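You operate a simulated robot arm through the tools that you are given. There is no shell and no other tool. Be economical: measure what you need, move in short steps, check, and stop when the job is done.

You are at the controls of a simulated two-armed robot. One attempt, no reset.

JOB
Close the lid of the small orange tub in the lid closer.
Fine: draw the tray, seat the tub, slide it in, hold both levers down, then draw the tray out again; the other tub stays.

The check looks at the end state, three seconds after you hand in, the way a careful person would. Anything else that was tipped, shoved, dropped, spilled or broken makes it a failure. Lids that push on must go on centred and level and be pressed home; caps that screw on are set level and turned clockwise until they are tight.

ROBOT AND FRAMES
Two 6-joint arms with two-finger parallel grippers on one trunk, on a base that drives. Base frame: it is fixed to the floor where the robot stands at the start and does not move with it; the origin is under the middle of the robot, x ahead of it, y to its left, z up. Lengths are in mm, angles in degrees, forces in N, time in s.
The left shoulder is at the start at [60, 187, 1122], the right one opposite. With the tool pointing down near the work surface each hand reaches from about 260 to 620 mm from the robot's upright axis, wherever it stands, measured 20 degrees to its own side. Places, roughly: tray of the lid closer [800, -100, 900]; seat on the tray of the lid closer [800, -100, 900]; lid of the small orange tub [1100, 400, 900]. Payload 1.57 kg a hand.
Tool frame (each hand has its own): the origin (TCP) lies between the finger pads and is the grasp point; the fingertips stand 30 mm ahead of it; z points along the fingers, y is the line along which they close. Largest opening 110 mm; finger width 24, thickness 12; the body of the gripper, 48 by 112 mm, starts 78 mm behind the TCP.
Orientation is that of the tool frame in the base frame, as a unit quaternion [x, y, z, w]. With the fingers straight down and closing along the base's y, the tool's x points along the base's -x, its y along +y and its z along -z.

CONTROLS
- The arms move only by the tool move_arm. It takes "left_series", "right_series" or both (then of equal length, played together; a hand with none holds still); each is a list of rows, each a list of 7 numbers: the opening, from 0 (shut) to 1 (fully open), then the shift along the tool's x, y, z in units of 250 mm (1.0 is 250 mm), then the turn, a rotation vector about the tool's x, y, z in units of 120 degrees (1.0 is 120 degrees). In form: [[hand, x, y, z, ax, ay, az], ...]. A call has 1 to 10 rows; each row is the pose to reach, as a shift and turn from the pose commanded when the call began, along the tool's axes at that moment. A call with a number of a shift or a turn outside -1 to 1 is refused whole. Rows are played at 5 a second. More than 50 mm and 8.6 degrees between two rows, or a gripper value outside its range, and nothing of the call is played. A pose out of reach is approached as far as the arm can. The call stops where the force on the tool passes 50 N (or 10 N more than at its start, if that is more) or the arm is blocked; 0.2 s more then pass. The fingers move at their own pace (about 153 mm/s each) and stop on an object; they squeeze with about 23 N. The grip force told is the motor's: it shows also when the fingers shut on nothing. Time passes only in rows, and 0.2 s behind the last, so rows that repeat a pose let the fingers close. It gives the time, the measured TCP pose, the force on the tool (base axes), the opening and the grip force at its end, in the units of the frame above (readings bear some noise), and new pictures: "views" is both (left out), scene, wrist or none (wrist: the cameras of the hands that moved).
- Cameras (640 x 400 px; columns grow to the right, rows downward): "scene" is now at [-1.2, -23.6, 1655.4]; the picture's right is [-0.15, -0.99, 0.00], its down [-0.78, 0.12, -0.62] and it looks along [0.61, -0.09, -0.79] (base axes); focal length 274 px, centre (320, 200). "left" rides on the left gripper at [70, -16, -141] in its tool frame; the picture's right is [0.23, 0.97, 0.00], its down [-0.86, 0.20, -0.48] and it looks along [-0.47, 0.11, 0.88] (tool axes); focal length 222 px, centre (320, 200). "right" rides on the right gripper at [70, 16, -141] in its tool frame; the picture's right is [-0.23, 0.97, 0.00], its down [-0.86, -0.20, -0.48] and it looks along [-0.47, -0.11, 0.88] (tool axes); focal length 222 px, centre (320, 200). There is no depth. A picture from a camera that has moved, and an enlarged one, comes with that camera's place and axes in the base frame and with its lens. The place of the scene camera against the robot may be out by one fixed shift of up to 25 mm in any direction.
- slide_trunk(by): slides the trunk up (or, below 0, down) by that many mm; the arms and the scene camera ride with it, the base frame stays. It gives what a move gives, with no picture.
- roll_base(legs): drives the robot by 1 to 6 legs, each [ahead, left, turn to the left] in mm, mm and degrees, along the robot's own axes; the way and the turn of a leg run together, so that a leg with both is an arc; at most 1500 mm and 180 degrees a leg. The arms and the cameras ride along, it lands a little off, and it stops where it bumps. It gives what a move gives, and a new picture of the scene camera.
- pan_tilt(pan, tilt): turns the head with the scene camera to pan (to the left, within 86 degrees either way) and tilt (down, from -29 to 69), counted from straight ahead of the robot. It gives what a move gives, and a new picture of the scene camera.
- close_up(camera, box): a new picture of the part [left, top, right, bottom] of that camera's present view, enlarged. The clock stands still meanwhile.
- close_job(): hands the job in; it is judged then, once.

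Go step by step. Nothing tells you exact positions but the pictures and the camera data: compare them with the known pose of the tool, close in by small moves and look again before you grip or let go. The budget is 120 turns and 260 pictures, counting those below and the enlarged ones. Unless the task says otherwise, let go and move clear before handing in, and close with one line.

The tools are called after "Call:" as a command line: name --argument value ..., lists and objects as JSON in quotes. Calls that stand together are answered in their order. move_arm: Moves the arms, as the interface text tells. Its arguments: {"type":"object","properties":{"left_series":{"type":"array"},"right_series":{"type":"array"},"views":{"type":"string","enum":["both","scene","wrist","none"]}},"required":[]} The other tools are called the same way: slide_trunk (by) slides the trunk up or down; roll_base (legs) drives the base; pan_tilt (pan, tilt) turns the head that bears the scene camera; close_up (camera, box) takes an enlarged picture of a part of a camera's view; close_job () hands the job in.

At the start:

```text
clock: 0.0
left_tcp_pos: [470.9, 121.7, 1192.1]
left_tool_rot: [0.0, 1.0, 0.001, 0.001]
left_force: [-0.1, -0.5, -0.2]
left_width: 110.1
left_gripper_force: 0.0
right_tcp_pos: [477.4, -101.3, 1187.5]
right_tool_rot: [-0.001, 1.0, -0.001, 0.0]
right_force: [-0.1, 0.5, -0.5]
right_width: 110.0
right_gripper_force: 0.0
trunk travel left (down, up): [-750.0, 240.0]
robot x, y, heading: [-1.9, 1.3, -0.2]
head pan, tilt: [-8.7, 51.9]
```

scene: 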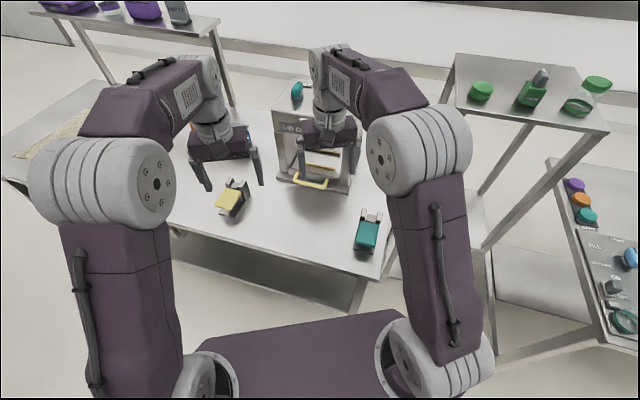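
right: 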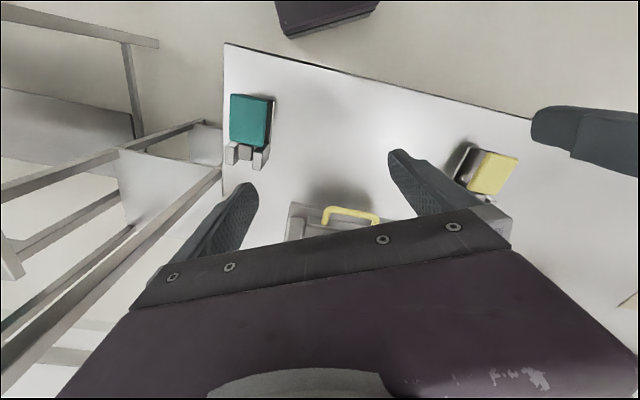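
left: 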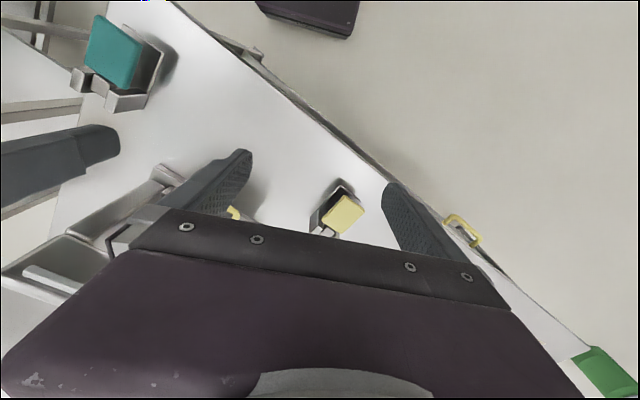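

I see a table with a lid closer (box with yellow handle), and two lever pads (yellow and teal) in front. I will look around to find the orange tub, its lid, and the closer.

Call:
pan_tilt --pan 30 --tilt 35

Call:
pan_tilt --pan -40 --tilt 35

Call:
pan_tilt --pan 0 --tilt 40

Call:
close_up --camera "scene" --box '[220, 100, 420, 225]'

```text
clock: 1.1
left_tcp_pos: [471.6, 123.3, 1191.4]
left_tool_rot: [0.0, 1.0, 0.0, 0.001]
left_force: [-0.3, -0.1, 0.8]
left_width: 109.9
left_gripper_force: 0.0
right_tcp_pos: [477.9, -101.8, 1188.4]
right_tool_rot: [0.0, 1.0, 0.001, 0.0]
right_force: [0.0, -0.3, -0.1]
right_width: 110.0
right_gripper_force: 0.0
trunk travel left (down, up): [-750.0, 240.0]
robot x, y, heading: [-1.9, -2.1, -0.2]
head pan, tilt: [30.0, 35.0]
camera scene: at [0.7, 31.7, 1679.6], right [0.5, -0.87, 0.0], down [-0.5, -0.29, -0.82], along [0.71, 0.41, -0.57], focal length 274 px, centre (320, 200)
```

scene: 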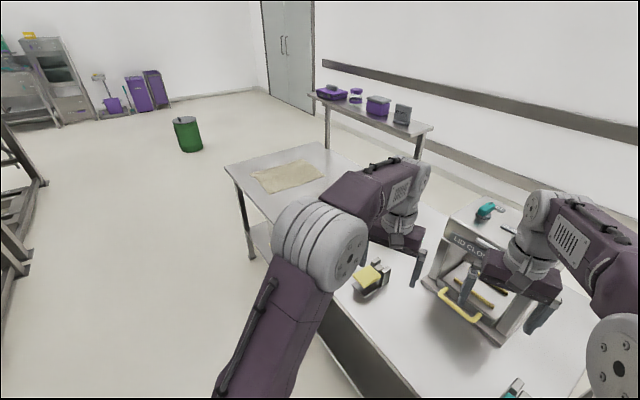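

```text
clock: 2.5
left_tcp_pos: [470.1, 123.5, 1192.5]
left_tool_rot: [0.0, 1.0, -0.001, 0.001]
left_force: [-0.6, 0.2, 0.5]
left_width: 110.0
left_gripper_force: 0.0
right_tcp_pos: [477.1, -100.9, 1187.7]
right_tool_rot: [-0.001, 1.0, 0.0, 0.001]
right_force: [0.2, 0.9, -0.5]
right_width: 110.0
right_gripper_force: 0.1
trunk travel left (down, up): [-750.0, 240.0]
robot x, y, heading: [3.1, -0.3, -0.2]
head pan, tilt: [-40.0, 35.0]
camera scene: at [-8.1, -68.7, 1679.6], right [-0.64, -0.77, 0.0], down [-0.44, 0.37, -0.82], along [0.63, -0.53, -0.57], focal length 274 px, centre (320, 200)
```

scene: 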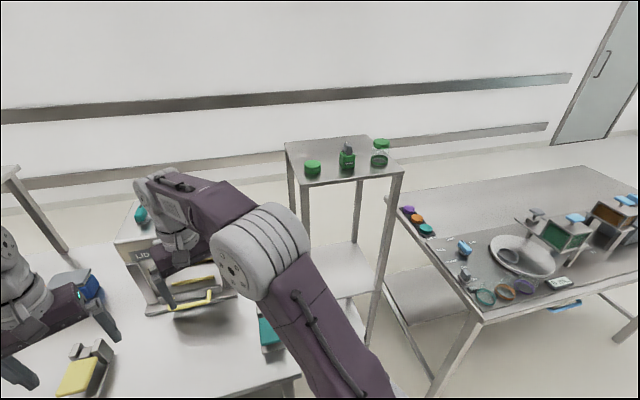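

```text
clock: 3.5
left_tcp_pos: [470.8, 124.5, 1191.6]
left_tool_rot: [0.0, 1.0, 0.0, 0.001]
left_force: [0.4, 0.6, 0.7]
left_width: 110.1
left_gripper_force: 0.0
right_tcp_pos: [478.5, -101.8, 1187.9]
right_tool_rot: [0.0, 1.0, 0.0, -0.001]
right_force: [-0.2, 0.8, 0.6]
right_width: 109.8
right_gripper_force: 0.1
trunk travel left (down, up): [-750.0, 240.0]
robot x, y, heading: [-0.1, 3.0, -0.0]
head pan, tilt: [0.0, 40.0]
camera scene: at [9.4, -12.3, 1672.1], right [0.0, -1.0, 0.0], down [-0.64, 0.0, -0.77], along [0.77, 0.0, -0.64], focal length 274 px, centre (320, 200)
```

scene: 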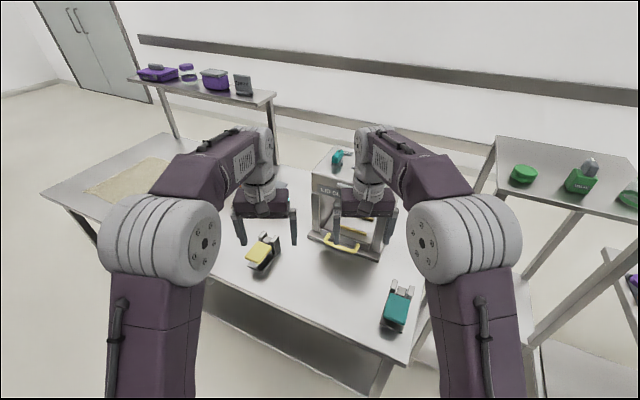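

```text
3.20 times, centred on (320, 162) of scene
camera zoom: at [9.4, -12.3, 1672.1], right [0.0, -1.0, 0.0], down [-0.64, 0.0, -0.77], along [0.77, 0.0, -0.64], focal length 876 px, centre (320, 320)
```

zoom: 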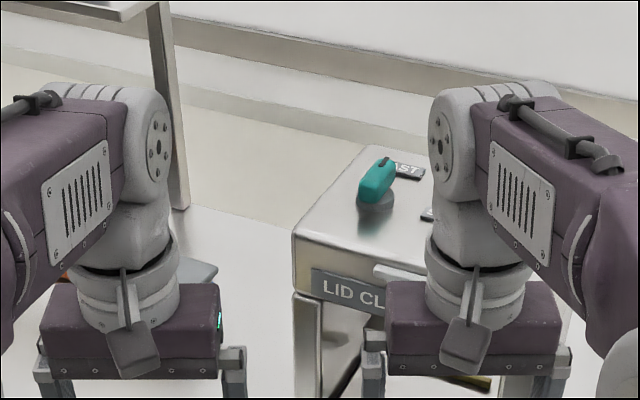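

The tub seems hidden behind the left arm, so I move both hands apart to look.

Call:
move_arm --left_series '[[1, 0.1, 0.17, 0, 0, 0, 0], [1, 0.15, 0.36, 0, 0, 0, 0], [1, 0.2, 0.55, 0, 0, 0, 0], [1, 0.25, 0.74, 0, 0, 0, 0], [1, 0.3, 0.92, 0, 0, 0, 0]]' --right_series '[[1, 0.1, -0.17, 0, 0, 0, 0], [1, 0.15, -0.36, 0, 0, 0, 0], [1, 0.2, -0.55, 0, 0, 0, 0], [1, 0.25, -0.74, 0, 0, 0, 0], [1, 0.3, -0.92, 0, 0, 0, 0]]' --views "scene"

Call:
close_up --camera "scene" --box '[220, 140, 420, 265]'

```text
clock: 4.7
left_tcp_pos: [395.0, 351.9, 1191.5]
left_tool_rot: [0.0, 1.0, 0.0, 0.0]
left_force: [-0.4, -0.6, 0.7]
left_width: 110.3
left_gripper_force: 0.0
right_tcp_pos: [403.9, -332.0, 1189.7]
right_tool_rot: [0.0, 1.0, 0.001, 0.001]
right_force: [0.6, 0.0, -0.3]
right_width: 109.8
right_gripper_force: 0.0
trunk travel left (down, up): [-750.0, 240.0]
robot x, y, heading: [-2.2, -2.5, -0.3]
head pan, tilt: [0.0, 40.0]
camera scene: at [9.0, -12.3, 1672.1], right [0.0, -1.0, 0.0], down [-0.64, 0.0, -0.77], along [0.77, 0.0, -0.64], focal length 274 px, centre (320, 200)
```

scene: 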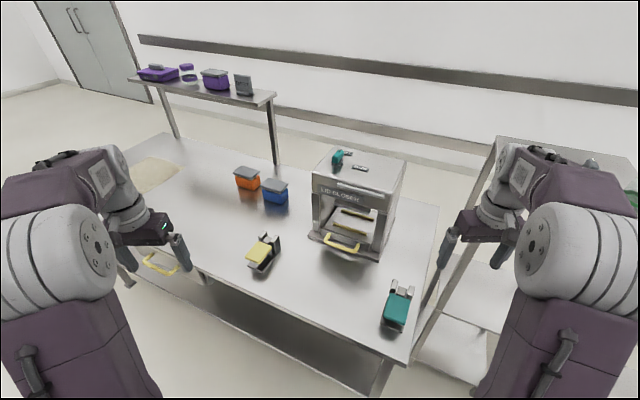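

```text
3.20 times, centred on (320, 202) of scene
camera zoom: at [9.0, -12.3, 1672.1], right [0.0, -1.0, 0.0], down [-0.64, 0.0, -0.77], along [0.77, 0.0, -0.64], focal length 876 px, centre (320, 192)
```

zoom: 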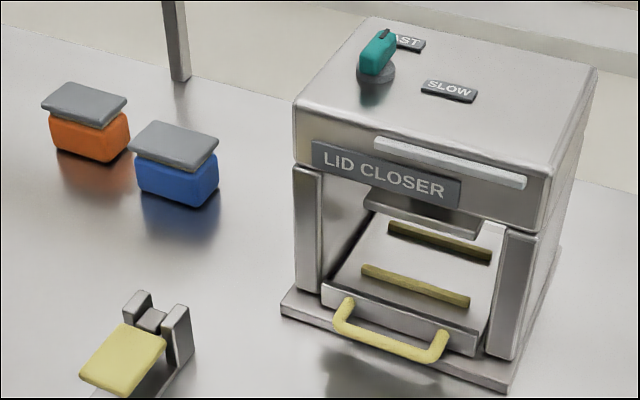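

The orange tub with its loose grey lid sits left of the closer, blue tub next to it; the table is turned about -25° relative to me. I check the room between my base and the table, and zoom on details.

Call:
pan_tilt --pan 0 --tilt 69

Call:
pan_tilt --pan 20 --tilt 35

Call:
close_up --camera "scene" --box '[310, 140, 470, 240]'

```text
clock: 5.7
left_tcp_pos: [395.7, 352.9, 1191.9]
left_tool_rot: [0.0, 1.0, 0.0, 0.001]
left_force: [0.6, -0.3, -0.3]
left_width: 109.7
left_gripper_force: 0.1
right_tcp_pos: [405.6, -331.2, 1189.4]
right_tool_rot: [0.0, 1.0, 0.0, 0.0]
right_force: [-1.3, 0.2, -0.2]
right_width: 110.1
right_gripper_force: 0.1
trunk travel left (down, up): [-750.0, 240.0]
robot x, y, heading: [0.1, 1.8, 0.3]
head pan, tilt: [0.0, 68.8]
camera scene: at [-19.8, -12.2, 1636.0], right [0.0, -1.0, 0.0], down [-0.93, 0.0, -0.36], along [0.36, 0.0, -0.93], focal length 274 px, centre (320, 200)
```

scene: 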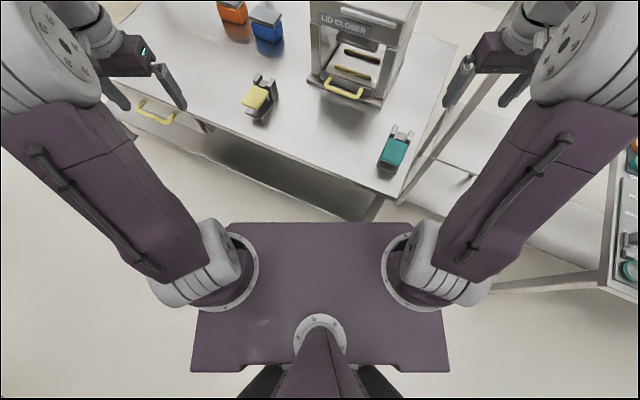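

```text
clock: 6.7
left_tcp_pos: [395.2, 353.2, 1191.8]
left_tool_rot: [0.0, 1.0, 0.0, 0.0]
left_force: [0.4, 0.2, 0.0]
left_width: 110.0
left_gripper_force: 0.1
right_tcp_pos: [404.9, -332.4, 1188.9]
right_tool_rot: [0.0, 1.0, -0.001, 0.0]
right_force: [-0.1, -1.2, -0.1]
right_width: 110.1
right_gripper_force: 0.1
trunk travel left (down, up): [-750.0, 240.0]
robot x, y, heading: [2.9, -1.6, 0.1]
head pan, tilt: [20.0, 35.0]
camera scene: at [7.0, 17.8, 1679.5], right [0.34, -0.94, 0.0], down [-0.54, -0.2, -0.82], along [0.77, 0.28, -0.57], focal length 274 px, centre (320, 200)
```

scene: 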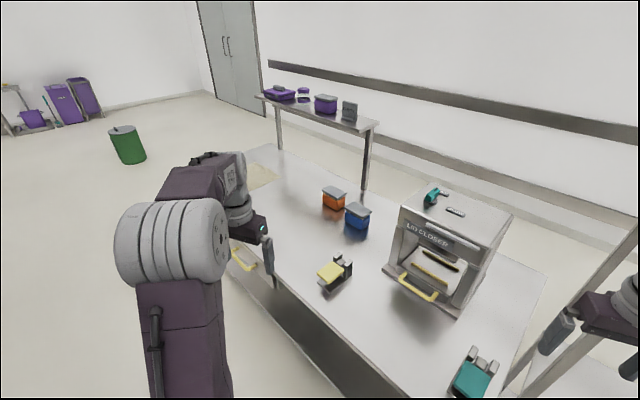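

```text
4.00 times, centred on (390, 190) of scene
camera zoom: at [7.0, 17.8, 1679.5], right [0.34, -0.94, 0.0], down [-0.54, -0.2, -0.82], along [0.77, 0.28, -0.57], focal length 1095 px, centre (40, 240)
```

zoom: 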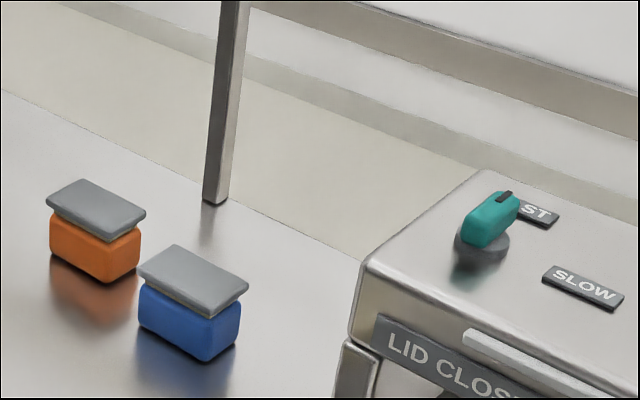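

The tub (lid about 115 x 67 mm, long side along the table) stands some 490 mm behind the front edge; the levers stand at the front either side of the closer. I turn to square up with the table and shift left to be in front of the tub.

Call:
roll_base --legs '[[0, 0, -25], [0, 620, 0]]'

Call:
pan_tilt --pan 0 --tilt 50

```text
clock: 11.4
left_tcp_pos: [768.1, 711.8, 1191.3]
left_tool_rot: [0.217, 0.976, -0.001, 0.002]
left_force: [-0.2, -0.5, 0.5]
left_width: 110.2
left_gripper_force: 0.0
right_tcp_pos: [484.7, 86.6, 1189.4]
right_tool_rot: [0.218, 0.976, 0.0, 0.0]
right_force: [-0.2, 0.3, -0.7]
right_width: 110.0
right_gripper_force: 0.2
trunk travel left (down, up): [-750.0, 240.0]
robot x, y, heading: [263.3, 558.0, -25.0]
head pan, tilt: [20.0, 35.0]
camera scene: at [277.4, 564.8, 1679.6], right [-0.09, -1.0, 0.0], down [-0.57, 0.05, -0.82], along [0.82, -0.07, -0.57], focal length 274 px, centre (320, 200)
```

scene: 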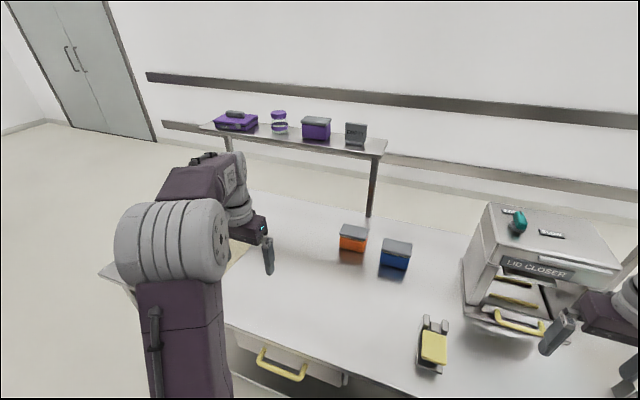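

```text
clock: 12.2
left_tcp_pos: [769.4, 712.4, 1191.4]
left_tool_rot: [0.217, 0.976, -0.001, 0.001]
left_force: [-1.1, 0.5, 0.4]
left_width: 110.1
left_gripper_force: 0.0
right_tcp_pos: [486.6, 88.4, 1189.3]
right_tool_rot: [0.216, 0.976, 0.0, -0.001]
right_force: [0.6, -0.1, 1.0]
right_width: 110.0
right_gripper_force: 0.1
trunk travel left (down, up): [-750.0, 240.0]
robot x, y, heading: [258.8, 558.5, -25.1]
head pan, tilt: [0.0, 50.0]
camera scene: at [260.1, 541.5, 1657.9], right [-0.42, -0.91, 0.0], down [-0.69, 0.32, -0.64], along [0.58, -0.27, -0.77], focal length 274 px, centre (320, 200)
```

scene: 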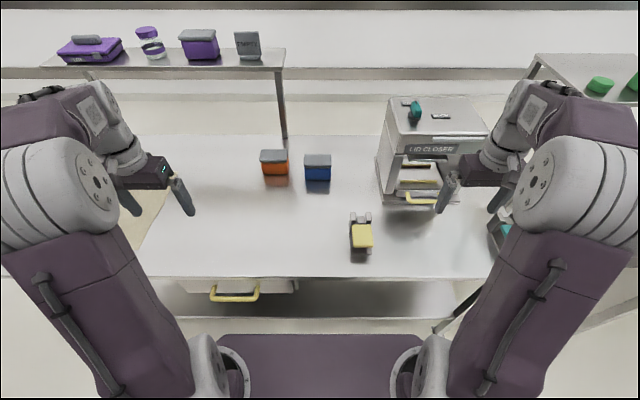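

I am square to the table; the tub is about 885 mm ahead and 175 mm to the left. I zoom in to measure it.

Call:
close_up --camera "scene" --box '[240, 130, 352, 200]'

Call:
close_up --camera "scene" --box '[330, 80, 522, 260]'

```text
5.71 times, centred on (296, 165) of scene
camera zoom: at [260.1, 541.5, 1657.9], right [-0.42, -0.91, 0.0], down [-0.69, 0.32, -0.64], along [0.58, -0.27, -0.77], focal length 1565 px, centre (457, 400)
```

zoom: 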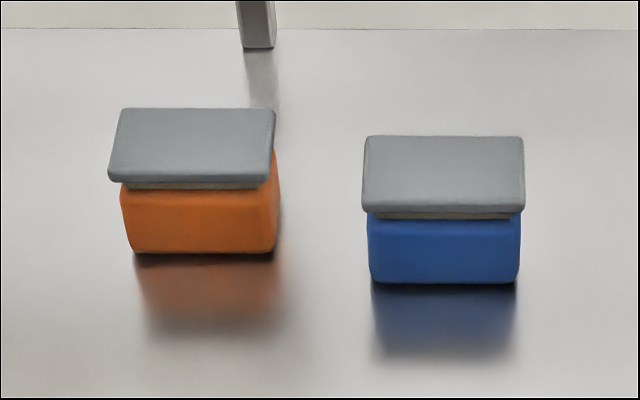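

```text
2.22 times, centred on (426, 170) of scene
camera zoom: at [260.1, 541.5, 1657.9], right [-0.42, -0.91, 0.0], down [-0.69, 0.32, -0.64], along [0.58, -0.27, -0.77], focal length 609 px, centre (84, 267)
```

zoom: 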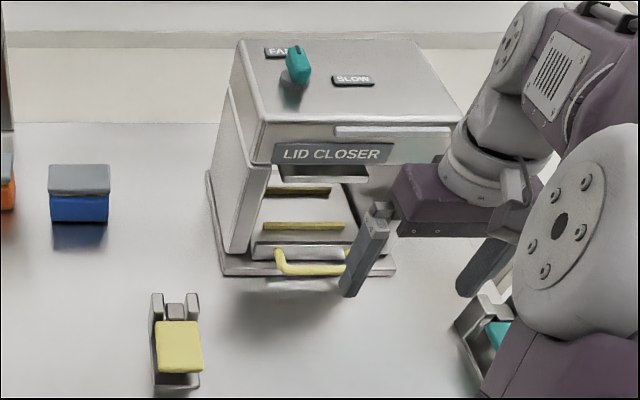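

The tub is about 108 x 62 mm and 70 tall, so it must be gripped across its short sides, below the lid, from its left end. First I test how far the left arm really reaches, above the table.

Call:
move_arm --left_series '[[1, -0.16, 0, 0.1, 0, 0, 0], [1, -0.32, 0, 0.2, 0, 0, 0], [1, -0.48, 0, 0.3, 0, 0, 0], [1, -0.64, 0, 0.4, 0, 0, 0], [1, -0.8, 0, 0.5, 0, 0, 0], [1, -0.96, 0, 0.6, 0, 0, 0]]' --views "scene"

```text
clock: 13.6
left_tcp_pos: [924.9, 630.2, 1053.7]
left_tool_rot: [0.217, 0.976, -0.001, 0.0]
left_force: [-0.9, -0.7, -0.1]
left_width: 109.7
left_gripper_force: 0.0
left hand out of reach, approached as far as the arm can: row 5, 6
right_tcp_pos: [485.8, 87.7, 1190.0]
right_tool_rot: [0.217, 0.976, 0.0, 0.0]
right_force: [0.2, -0.3, 0.5]
right_width: 110.0
right_gripper_force: 0.0
trunk travel left (down, up): [-750.0, 240.0]
robot x, y, heading: [260.1, 558.2, -25.2]
head pan, tilt: [0.0, 50.0]
camera scene: at [259.1, 540.8, 1657.9], right [-0.42, -0.91, 0.0], down [-0.69, 0.33, -0.64], along [0.58, -0.27, -0.77], focal length 274 px, centre (320, 200)
```

scene: 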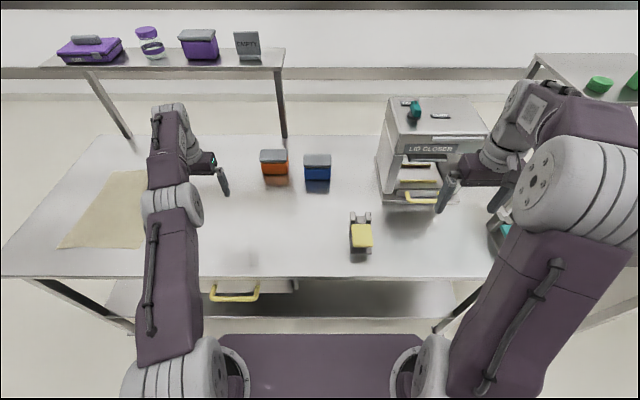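

The wrist reaches about 540 mm from the shoulder, so I must get the base nearer. I tilt the right hand's camera back to see my base against the table's underside.

Call:
move_arm --right_series '[[1, 0, 0, 0, 0, 0.07, 0], [1, 0, 0, 0, 0, 0.14, 0], [1, 0, 0, 0, 0, 0.21, 0], [1, 0, 0, 0, 0, 0.28, 0]]' --views "wrist"

```text
clock: 14.6
left_tcp_pos: [926.0, 629.6, 1052.6]
left_tool_rot: [0.218, 0.976, 0.0, 0.0]
left_force: [0.3, -0.1, 0.1]
left_width: 109.9
left_gripper_force: 0.1
right_tcp_pos: [481.2, 91.8, 1182.6]
right_tool_rot: [0.208, 0.935, 0.061, -0.282]
right_force: [1.0, 0.2, -0.2]
right_width: 110.1
right_gripper_force: 0.0
right hand out of reach, approached as far as the arm can: row 4
trunk travel left (down, up): [-750.0, 240.0]
robot x, y, heading: [257.5, 559.4, -25.0]
head pan, tilt: [0.0, 50.0]
camera right: at [505.5, 99.3, 1340.2], right [0.58, 0.8, -0.13], down [0.8, -0.59, -0.08], along [-0.14, -0.06, -0.99], focal length 222 px, centre (320, 200)
```

right: 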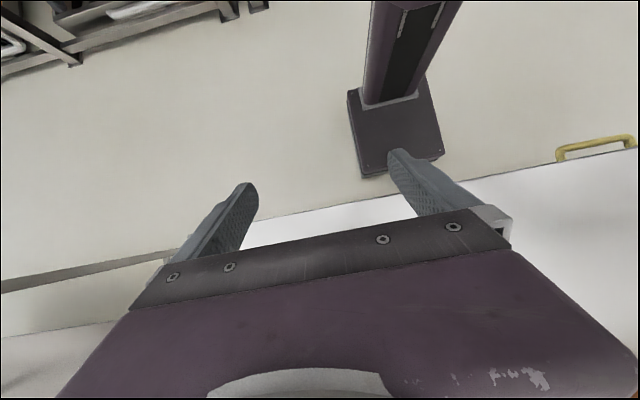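

My base is a low 440 mm slab reaching about 205 mm ahead; there is room to drive 170 mm closer. I will draw the tray first: retract the arms, and drive to face the tray handle.

Call:
move_arm --left_series '[[1, 0.16, 0, -0.1, 0, 0, 0], [1, 0.32, 0, -0.2, 0, 0, 0], [1, 0.48, 0, -0.3, 0, 0, 0], [1, 0.64, 0, -0.4, 0, 0, 0], [1, 0.7, 0, -0.5, 0, 0, 0]]' --right_series '[[1, 0, 0, 0, 0, -0.07, 0], [1, 0, 0, 0, 0, -0.14, 0], [1, 0, 0, 0, 0, -0.21, 0], [1, 0, 0, 0, 0, -0.28, 0], [1, 0, 0, 0, 0, -0.28, 0]]' --views "none"

Call:
roll_base --legs '[[0, -308, 0], [170, 0, 0]]'

```text
clock: 15.8
left_tcp_pos: [878.8, 683.5, 1214.3]
left_tool_rot: [0.217, 0.976, 0.0, -0.005]
left_force: [1.8, 0.9, -1.0]
left_width: 110.2
left_gripper_force: 0.1
left hand out of reach, approached as far as the arm can: row 1, 2, 3, 4, 5
right_tcp_pos: [483.0, 91.6, 1180.5]
right_tool_rot: [0.218, 0.976, 0.0, -0.001]
right_force: [1.5, -0.1, -1.1]
right_width: 110.2
right_gripper_force: 0.1
trunk travel left (down, up): [-750.0, 240.0]
robot x, y, heading: [257.9, 560.1, -25.0]
head pan, tilt: [0.0, 50.0]
```

```text
clock: 19.0
left_tcp_pos: [896.1, 335.7, 1216.6]
left_tool_rot: [0.216, 0.976, -0.002, -0.001]
left_force: [-0.1, -0.7, -0.1]
left_width: 110.0
left_gripper_force: 0.0
right_tcp_pos: [501.0, -257.6, 1183.6]
right_tool_rot: [0.215, 0.977, -0.001, 0.001]
right_force: [-1.0, -0.2, -0.5]
right_width: 110.1
right_gripper_force: 0.0
trunk travel left (down, up): [-750.0, 240.0]
robot x, y, heading: [284.8, 206.7, -24.5]
head pan, tilt: [0.0, 50.0]
camera scene: at [279.9, 190.8, 1657.9], right [-0.42, -0.91, 0.0], down [-0.69, 0.32, -0.64], along [0.58, -0.27, -0.76], focal length 274 px, centre (320, 200)
```

scene: 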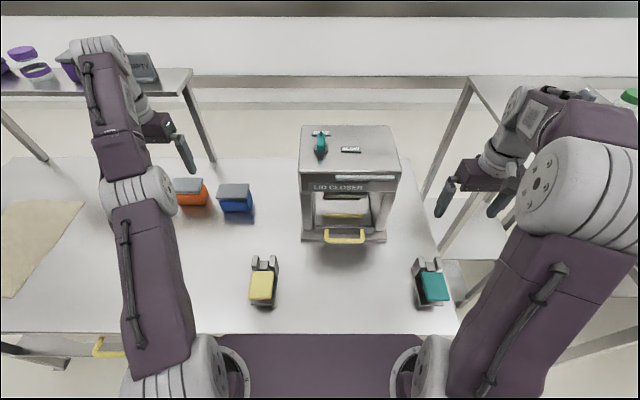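

I'm facing the closer, with both levers on either side. Zoom on the closer front and levers.

Call:
close_up --camera "scene" --box '[280, 110, 424, 255]'

Call:
close_up --camera "scene" --box '[230, 230, 470, 330]'

```text
2.76 times, centred on (352, 182) of scene
camera zoom: at [279.9, 190.8, 1657.9], right [-0.42, -0.91, 0.0], down [-0.69, 0.32, -0.64], along [0.58, -0.27, -0.76], focal length 756 px, centre (232, 248)
```

zoom: 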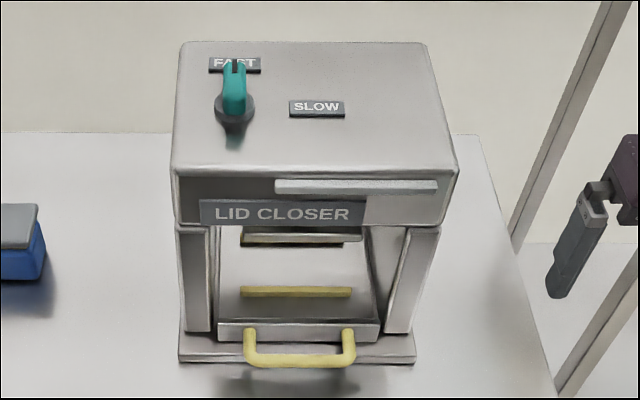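

```text
2.67 times, centred on (350, 280) of scene
camera zoom: at [279.9, 190.8, 1657.9], right [-0.42, -0.91, 0.0], down [-0.69, 0.32, -0.64], along [0.58, -0.27, -0.76], focal length 730 px, centre (240, -13)
```

zoom: 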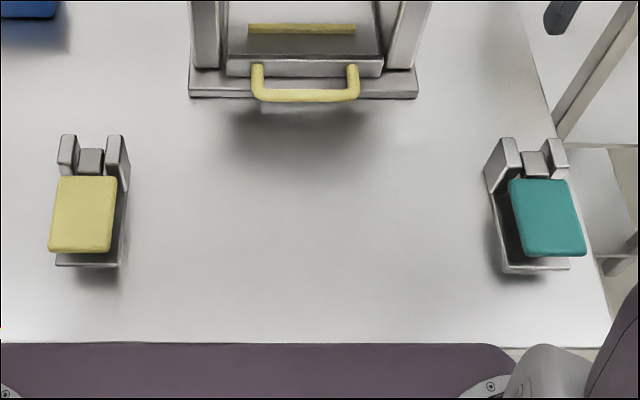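

I bring the right hand in front of the handle for a wrist-camera look.

Call:
move_arm --right_series '[[1, 0, 0.15, 0.12, 0, 0, 0], [1, 0, 0.31, 0.24, 0, 0, 0], [1, 0, 0.47, 0.36, 0, 0, 0], [1, 0, 0.63, 0.48, 0, 0, 0], [1, 0, 0.79, 0.6, 0, 0, 0], [1, 0, 0.93, 0.73, 0, 0, 0]]' --views "both"

```text
clock: 20.4
left_tcp_pos: [899.9, 335.0, 1214.1]
left_tool_rot: [0.216, 0.976, -0.001, -0.003]
left_force: [-0.5, 0.2, -0.3]
left_width: 110.1
left_gripper_force: 0.1
right_tcp_pos: [602.1, -48.3, 998.0]
right_tool_rot: [0.216, 0.976, -0.001, -0.001]
right_force: [-0.2, 0.3, -0.1]
right_width: 110.1
right_gripper_force: 0.0
trunk travel left (down, up): [-750.0, 240.0]
robot x, y, heading: [284.3, 209.4, -25.0]
head pan, tilt: [0.0, 50.0]
camera scene: at [284.9, 189.5, 1657.9], right [-0.42, -0.91, 0.0], down [-0.7, 0.32, -0.64], along [0.58, -0.27, -0.77], focal length 274 px, centre (320, 200)
camera right: at [546.0, -3.1, 1140.7], right [0.62, 0.79, 0.0], down [0.69, -0.54, 0.48], along [0.37, -0.3, -0.88], focal length 222 px, centre (320, 200)
```

scene: 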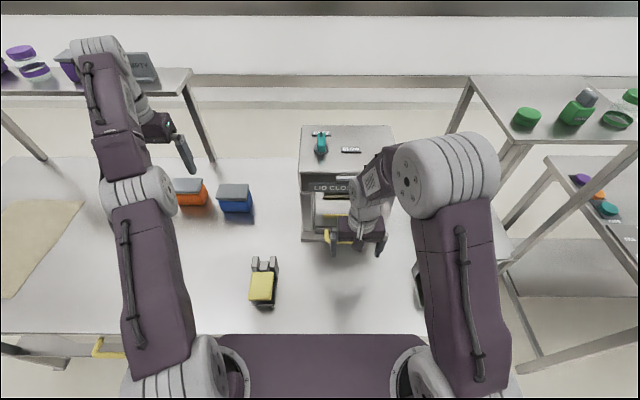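
right: 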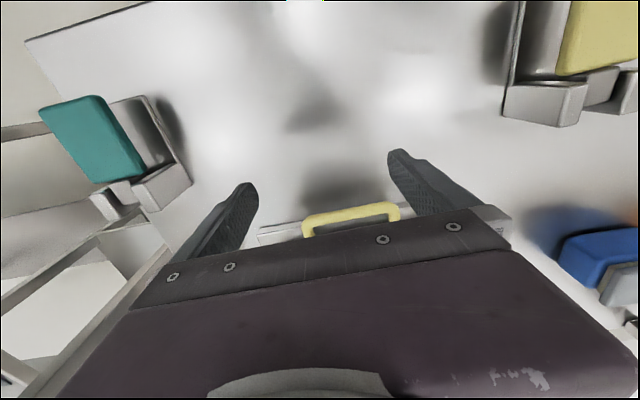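

The handle centre is about 500 mm ahead and 80 mm right. I turn the right hand 90° so that it closes along the pull direction, and look from the side.

Call:
move_arm --right_series '[[1, 0, 0.01, 0, 0, 0, 0.07], [1, 0, 0.02, 0, 0, 0, 0.14], [1, 0, 0.03, 0, 0, 0, 0.21], [1, 0, 0.04, 0, 0, 0, 0.28], [1, 0, 0.05, 0, 0, 0, 0.35], [1, 0, 0.06, 0, 0, 0, 0.42], [1, 0, 0.07, 0, 0, 0, 0.49], [1, 0, 0.08, 0, 0, 0, 0.56], [1, 0, 0.08, 0, 0, 0, 0.63], [1, 0, 0.08, 0, 0, 0, 0.7]]' --views "wrist"

```text
clock: 22.6
left_tcp_pos: [898.6, 334.1, 1215.6]
left_tool_rot: [0.216, 0.976, -0.001, -0.002]
left_force: [-0.3, 0.4, -0.2]
left_width: 110.2
left_gripper_force: 0.1
right_tcp_pos: [610.0, -28.9, 1000.9]
right_tool_rot: [0.814, 0.58, 0.0, 0.0]
right_force: [0.2, 0.2, 0.0]
right_width: 110.1
right_gripper_force: 0.0
trunk travel left (down, up): [-750.0, 240.0]
robot x, y, heading: [283.6, 211.7, -25.0]
head pan, tilt: [0.0, 50.0]
camera right: at [647.9, 31.7, 1142.7], right [0.85, -0.53, 0.0], down [-0.47, -0.74, 0.48], along [-0.26, -0.41, -0.88], focal length 222 px, centre (320, 200)
```

right: 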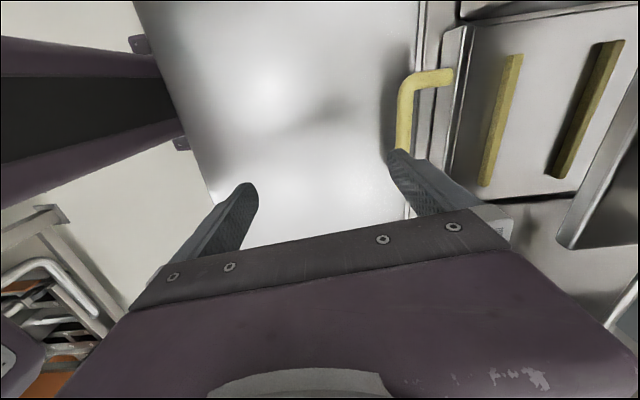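

The bar sits at z ≈ 886, 489 mm ahead, with about 27 mm of free gap to the tray front. I half close the fingers and move above it.

Call:
move_arm --right_series '[[0.37, -0.009, 0.085, 0.04, -0.03, 0, 0.02], [0.37, -0.018, 0.17, 0.08, -0.06, 0, 0.04], [0.37, -0.027, 0.255, 0.12, -0.1, 0, 0.05], [0.37, -0.036, 0.342, 0.16, -0.1, 0, 0.05], [0.37, -0.036, 0.342, 0.2, -0.1, 0, 0.05]]' --views "wrist"

```text
clock: 23.8
left_tcp_pos: [899.0, 334.8, 1215.8]
left_tool_rot: [0.215, 0.977, -0.002, -0.002]
left_force: [0.4, -0.7, -0.4]
left_width: 110.0
left_gripper_force: 0.0
right_tcp_pos: [689.3, -65.2, 950.5]
right_tool_rot: [0.839, 0.535, 0.061, 0.085]
right_force: [-0.6, 0.4, -0.4]
right_width: 40.7
right_gripper_force: 0.0
trunk travel left (down, up): [-750.0, 240.0]
robot x, y, heading: [285.8, 207.9, -24.7]
head pan, tilt: [0.0, 50.0]
camera right: at [704.6, 2.9, 1093.9], right [0.77, -0.61, 0.2], down [-0.63, -0.66, 0.42], along [-0.12, -0.45, -0.89], focal length 222 px, centre (320, 200)
```

right: 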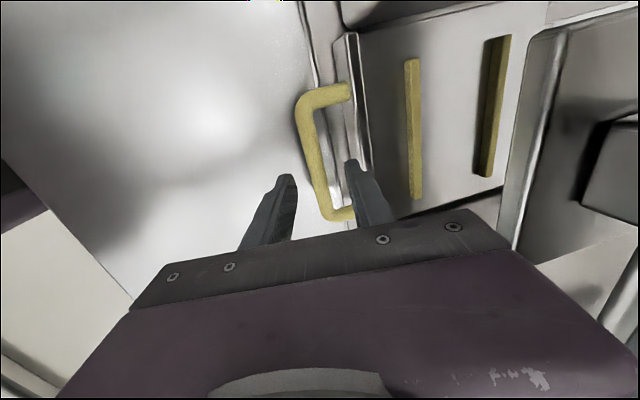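

The tool axis is aimed on the bar. I zoom to see the gap between the bar and the tray front.

Call:
close_up --camera "right" --box '[260, 70, 420, 230]'

```text
2.50 times, centred on (340, 150) of right
camera zoom: at [704.6, 2.9, 1093.9], right [0.77, -0.61, 0.2], down [-0.63, -0.66, 0.42], along [-0.12, -0.45, -0.89], focal length 555 px, centre (270, 325)
```

zoom: 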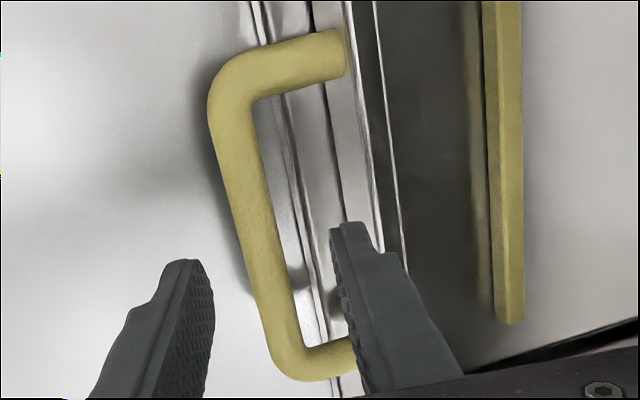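

The gap is wide enough (leg length about 45 mm). I descend along the tool axis so the fingers straddle the bar.

Call:
move_arm --right_series '[[0.37, 0, 0, 0.07, 0, 0, 0], [0.37, 0, 0, 0.14, 0, 0, 0], [0.37, 0, 0, 0.21, 0, 0, 0]]' --views "wrist"

Call:
close_up --camera "right" --box '[260, 70, 420, 230]'

```text
clock: 24.6
left_tcp_pos: [898.1, 333.7, 1215.5]
left_tool_rot: [0.215, 0.977, -0.002, -0.003]
left_force: [-0.9, -0.1, 0.1]
left_width: 109.7
left_gripper_force: 0.1
right_tcp_pos: [700.0, -71.2, 897.9]
right_tool_rot: [0.839, 0.534, 0.061, 0.085]
right_force: [0.2, 0.3, -0.1]
right_width: 40.7
right_gripper_force: 0.0
trunk travel left (down, up): [-750.0, 240.0]
robot x, y, heading: [282.7, 208.2, -24.7]
head pan, tilt: [0.0, 50.0]
camera right: at [715.6, -3.3, 1041.3], right [0.77, -0.61, 0.2], down [-0.63, -0.66, 0.42], along [-0.12, -0.45, -0.89], focal length 222 px, centre (320, 200)
```

right: 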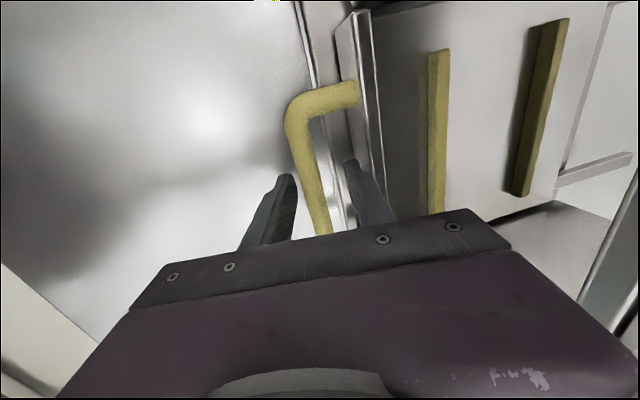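

```text
2.50 times, centred on (340, 150) of right
camera zoom: at [715.6, -3.3, 1041.3], right [0.77, -0.61, 0.2], down [-0.63, -0.66, 0.42], along [-0.12, -0.45, -0.89], focal length 555 px, centre (270, 325)
```

zoom: 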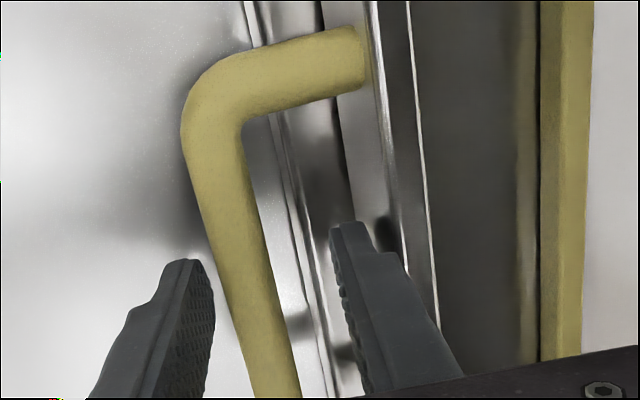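

The bar lies between the fingers; I close.

Call:
move_arm --right_series '[[0, 0, 0, 0, 0, 0, 0], [0, 0, 0, 0, 0, 0, 0], [0, 0, 0, 0, 0, 0, 0]]' --views "wrist"

```text
clock: 25.4
left_tcp_pos: [896.7, 335.3, 1214.8]
left_tool_rot: [0.216, 0.976, -0.001, -0.002]
left_force: [0.2, 0.6, -0.3]
left_width: 109.9
left_gripper_force: 0.1
right_tcp_pos: [694.7, -70.7, 896.4]
right_tool_rot: [0.839, 0.536, 0.056, 0.082]
right_force: [-21.1, 13.9, -26.6]
right_width: 15.9
right_gripper_force: 31.4
trunk travel left (down, up): [-750.0, 240.0]
robot x, y, heading: [287.1, 209.5, -25.0]
head pan, tilt: [0.0, 50.0]
camera right: at [712.1, -1.8, 1039.6], right [0.77, -0.61, 0.19], down [-0.62, -0.66, 0.42], along [-0.13, -0.45, -0.89], focal length 222 px, centre (320, 200)
```

right: 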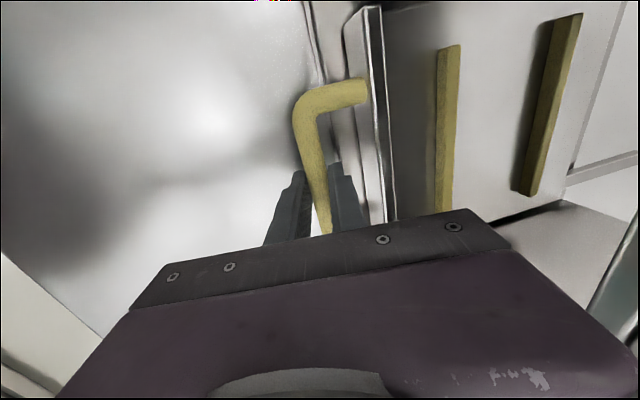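

Gripped on the bar (16 mm). Now I pull the tray straight back in steps.

Call:
move_arm --right_series '[[0, 0, -0.06, -0.01, 0, 0, 0], [0, 0, -0.14, -0.025, 0, 0, 0], [0, 0, -0.22, -0.042, 0, 0, 0], [0, 0, -0.3, -0.06, 0, 0, 0], [0, 0, -0.38, -0.077, 0, 0, 0], [0, 0, -0.46, -0.094, 0, 0, 0]]' --views "both"

```text
clock: 26.8
left_tcp_pos: [896.7, 334.6, 1214.7]
left_tool_rot: [0.216, 0.976, 0.0, -0.003]
left_force: [-0.3, 0.9, -0.3]
left_width: 109.7
left_gripper_force: 0.1
right_tcp_pos: [618.3, -22.7, 916.8]
right_tool_rot: [0.839, 0.536, 0.057, 0.077]
right_force: [-3.7, -3.8, -12.2]
right_width: 15.3
right_gripper_force: 30.9
right hand out of reach, approached as far as the arm can: row 4, 5, 6
trunk travel left (down, up): [-750.0, 240.0]
robot x, y, heading: [282.4, 210.5, -25.1]
head pan, tilt: [0.0, 50.0]
camera scene: at [282.8, 188.3, 1657.8], right [-0.42, -0.91, 0.0], down [-0.69, 0.32, -0.64], along [0.58, -0.27, -0.77], focal length 274 px, centre (320, 200)
camera right: at [637.1, 43.5, 1059.7], right [0.77, -0.61, 0.18], down [-0.62, -0.66, 0.42], along [-0.14, -0.44, -0.89], focal length 222 px, centre (320, 200)
```

scene: 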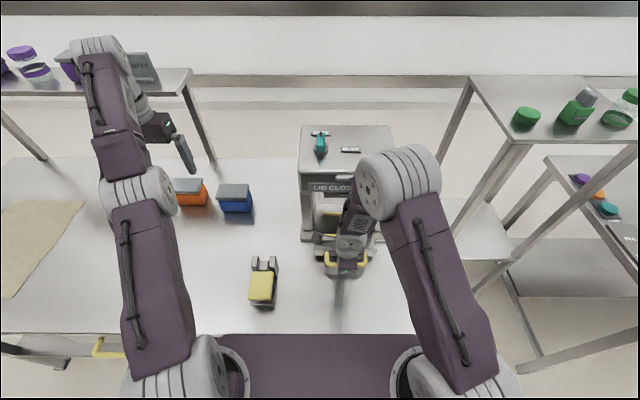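
right: 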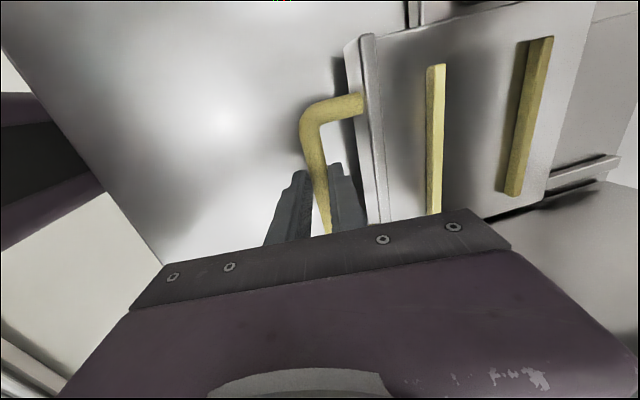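

The tray came out about 95 mm, and the arm is now folded to its limit; I continue pulling by backing the base slowly.

Call:
roll_base --legs '[[-50, 0, 0]]'

Call:
close_up --camera "right" --box '[160, 0, 640, 300]'

```text
clock: 28.0
left_tcp_pos: [850.2, 355.9, 1215.9]
left_tool_rot: [0.216, 0.976, -0.001, -0.001]
left_force: [0.3, 0.1, 0.2]
left_width: 110.0
left_gripper_force: 0.1
right_tcp_pos: [578.0, -2.9, 924.1]
right_tool_rot: [0.837, 0.537, 0.063, 0.086]
right_force: [-2.8, -4.5, 43.4]
right_width: 0.0
right_gripper_force: 21.3
trunk travel left (down, up): [-750.0, 240.0]
robot x, y, heading: [240.5, 227.2, -24.8]
head pan, tilt: [0.0, 50.0]
stopped in leg 1: the force on the tool passed its limit (the readings are from after the stop); the commanded pose is now the measured one
camera scene: at [234.0, 211.5, 1657.9], right [-0.42, -0.91, 0.0], down [-0.69, 0.32, -0.64], along [0.58, -0.27, -0.77], focal length 274 px, centre (320, 200)
```

scene: 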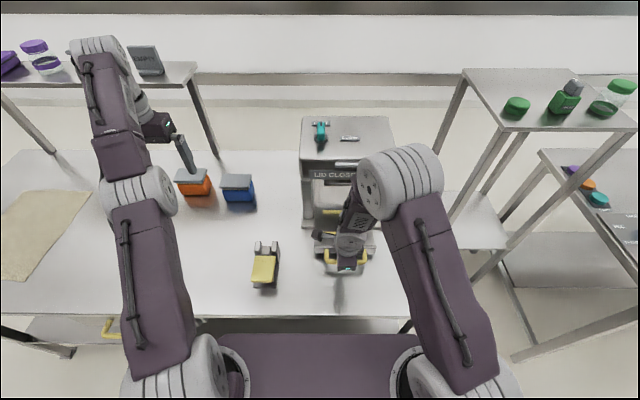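

```text
1.33 times, centred on (400, 150) of right
camera zoom: at [593.6, 64.9, 1066.3], right [0.77, -0.61, 0.2], down [-0.63, -0.66, 0.41], along [-0.12, -0.45, -0.89], focal length 296 px, centre (213, 267)
```

zoom: 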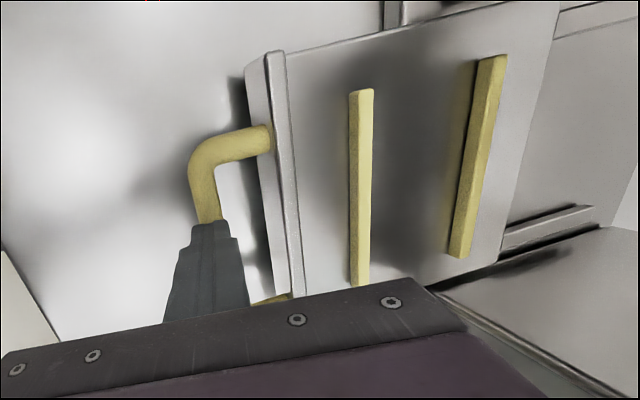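

The grip slipped off upward at the end. I lift the right hand aside to see how far out the tray is.

Call:
move_arm --right_series '[[0, 0, 0, -0.15, 0, 0, 0], [0.37, -0.15, 0, -0.3, 0, 0, 0], [0.37, -0.3, 0, -0.45, 0, 0, 0], [0.37, -0.45, 0, -0.55, 0, 0, 0], [0.37, -0.6, 0, -0.6, 0, 0, 0], [0.37, -0.75, 0, -0.6, 0, 0, 0], [0.37, -0.9, 0, -0.6, 0, 0, 0]]' --views "scene"

Call:
close_up --camera "scene" --box '[260, 110, 436, 285]'

```text
refused: row 2 steps farther than a row can; nothing moved
```

```text
2.29 times, centred on (348, 198) of scene
camera zoom: at [234.0, 211.5, 1657.9], right [-0.42, -0.91, 0.0], down [-0.69, 0.32, -0.64], along [0.58, -0.27, -0.77], focal length 626 px, centre (256, 206)
```

zoom: 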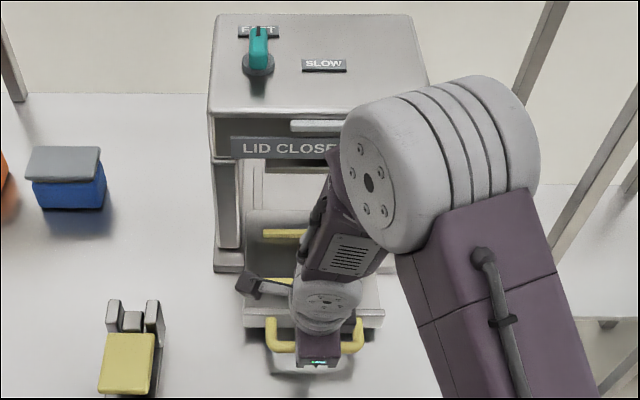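

Call:
move_arm --right_series '[[0, 0, 0, -0.15, 0, 0, 0], [0.37, -0.12, 0, -0.28, 0, 0, 0], [0.37, -0.26, 0, -0.38, 0, 0, 0], [0.37, -0.4, 0, -0.48, 0, 0, 0], [0.37, -0.55, 0, -0.55, 0, 0, 0], [0.37, -0.7, 0, -0.55, 0, 0, 0], [0.37, -0.85, 0, -0.55, 0, 0, 0]]' --views "scene"

Call:
close_up --camera "scene" --box '[260, 110, 436, 285]'

```text
clock: 29.6
left_tcp_pos: [852.0, 356.1, 1215.9]
left_tool_rot: [0.215, 0.977, -0.001, -0.002]
left_force: [-0.3, 0.3, -0.4]
left_width: 110.2
left_gripper_force: 0.1
right_tcp_pos: [463.7, -186.6, 1057.0]
right_tool_rot: [0.838, 0.537, 0.061, 0.082]
right_force: [-0.1, 0.1, -0.1]
right_width: 40.6
right_gripper_force: 0.0
trunk travel left (down, up): [-750.0, 240.0]
robot x, y, heading: [235.2, 226.8, -24.7]
head pan, tilt: [0.0, 50.0]
camera scene: at [235.7, 209.2, 1657.9], right [-0.42, -0.91, 0.0], down [-0.69, 0.32, -0.64], along [0.58, -0.27, -0.77], focal length 274 px, centre (320, 200)
```

scene: 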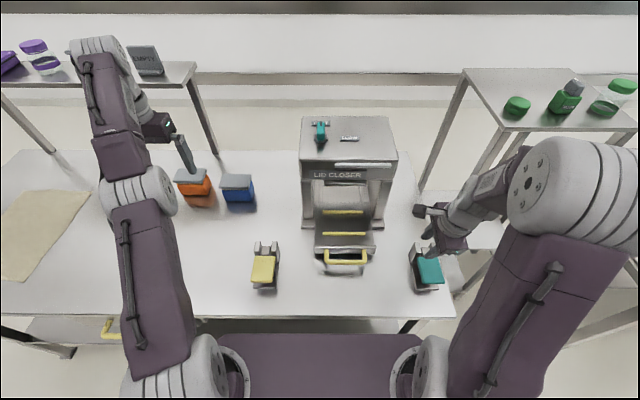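

```text
2.29 times, centred on (348, 198) of scene
camera zoom: at [235.7, 209.2, 1657.9], right [-0.42, -0.91, 0.0], down [-0.69, 0.32, -0.64], along [0.58, -0.27, -0.77], focal length 626 px, centre (256, 206)
```

zoom: 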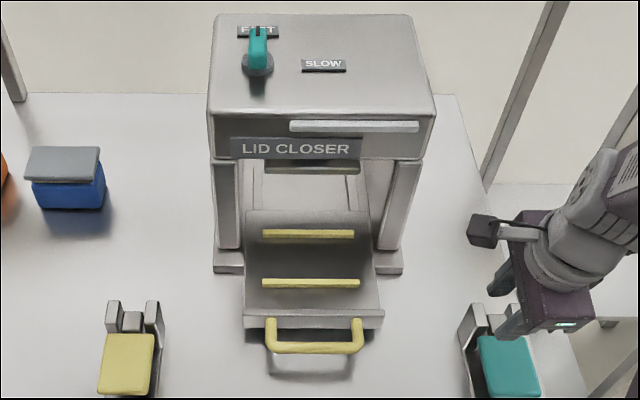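

The tray is out about 134 mm, rails about 90 mm apart; the seat is just in front of the head. I check whether it comes out further: back off, regrip deeper, and pull with the arm.

Call:
roll_base --legs '[[-140, 0, 0]]'

Call:
move_arm --right_series '[[0.37, 0.136, 0.085, 0.02, 0, 0, 0], [0.37, 0.272, 0.17, 0.08, 0, 0, 0], [0.37, 0.408, 0.255, 0.16, 0, 0, 0], [0.37, 0.544, 0.34, 0.26, 0, 0, 0], [0.37, 0.68, 0.425, 0.36, 0, 0, 0], [0.37, 0.816, 0.506, 0.43, 0, 0, 0]]' --views "both"

```text
clock: 31.0
left_tcp_pos: [726.7, 413.3, 1215.3]
left_tool_rot: [0.216, 0.976, -0.001, -0.004]
left_force: [0.5, 0.0, -0.7]
left_width: 110.1
left_gripper_force: 0.1
right_tcp_pos: [337.0, -129.0, 1054.7]
right_tool_rot: [0.838, 0.536, 0.06, 0.082]
right_force: [0.3, -0.5, -0.1]
right_width: 40.7
right_gripper_force: 0.1
trunk travel left (down, up): [-750.0, 240.0]
robot x, y, heading: [110.8, 289.5, -24.9]
head pan, tilt: [0.0, 50.0]
camera scene: at [112.0, 268.2, 1657.8], right [-0.42, -0.91, 0.0], down [-0.7, 0.32, -0.64], along [0.58, -0.27, -0.77], focal length 274 px, centre (320, 200)
```

scene: 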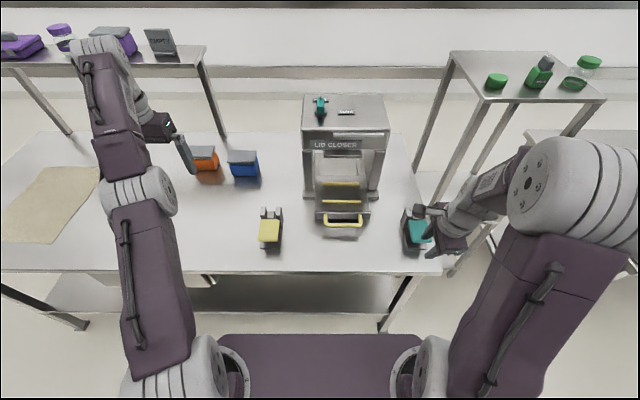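

```text
clock: 32.4
left_tcp_pos: [727.1, 414.5, 1215.6]
left_tool_rot: [0.216, 0.976, -0.001, -0.003]
left_force: [-0.6, -0.1, 0.4]
left_width: 109.9
left_gripper_force: 0.0
right_tcp_pos: [556.9, -3.0, 976.9]
right_tool_rot: [0.838, 0.536, 0.06, 0.082]
right_force: [-0.4, -0.6, 0.5]
right_width: 40.6
right_gripper_force: 0.0
trunk travel left (down, up): [-750.0, 240.0]
robot x, y, heading: [106.8, 288.0, -24.9]
head pan, tilt: [0.0, 50.0]
camera scene: at [110.9, 270.1, 1657.9], right [-0.42, -0.91, 0.0], down [-0.7, 0.32, -0.64], along [0.58, -0.27, -0.77], focal length 274 px, centre (320, 200)
camera right: at [573.9, 65.3, 1120.9], right [0.77, -0.61, 0.2], down [-0.63, -0.66, 0.42], along [-0.13, -0.44, -0.89], focal length 222 px, centre (320, 200)
```

scene: 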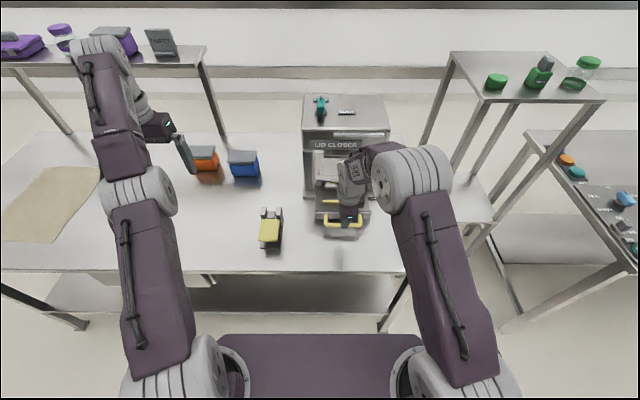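
right: 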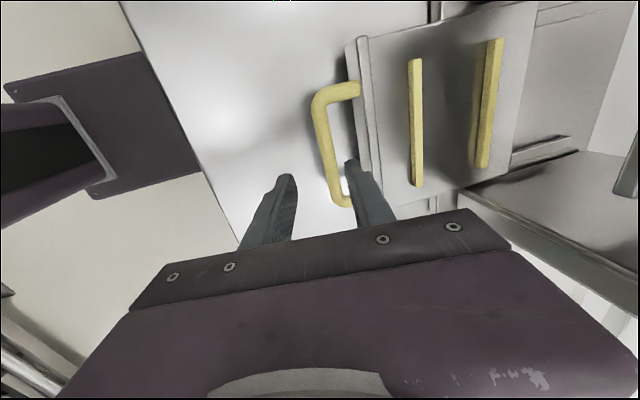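

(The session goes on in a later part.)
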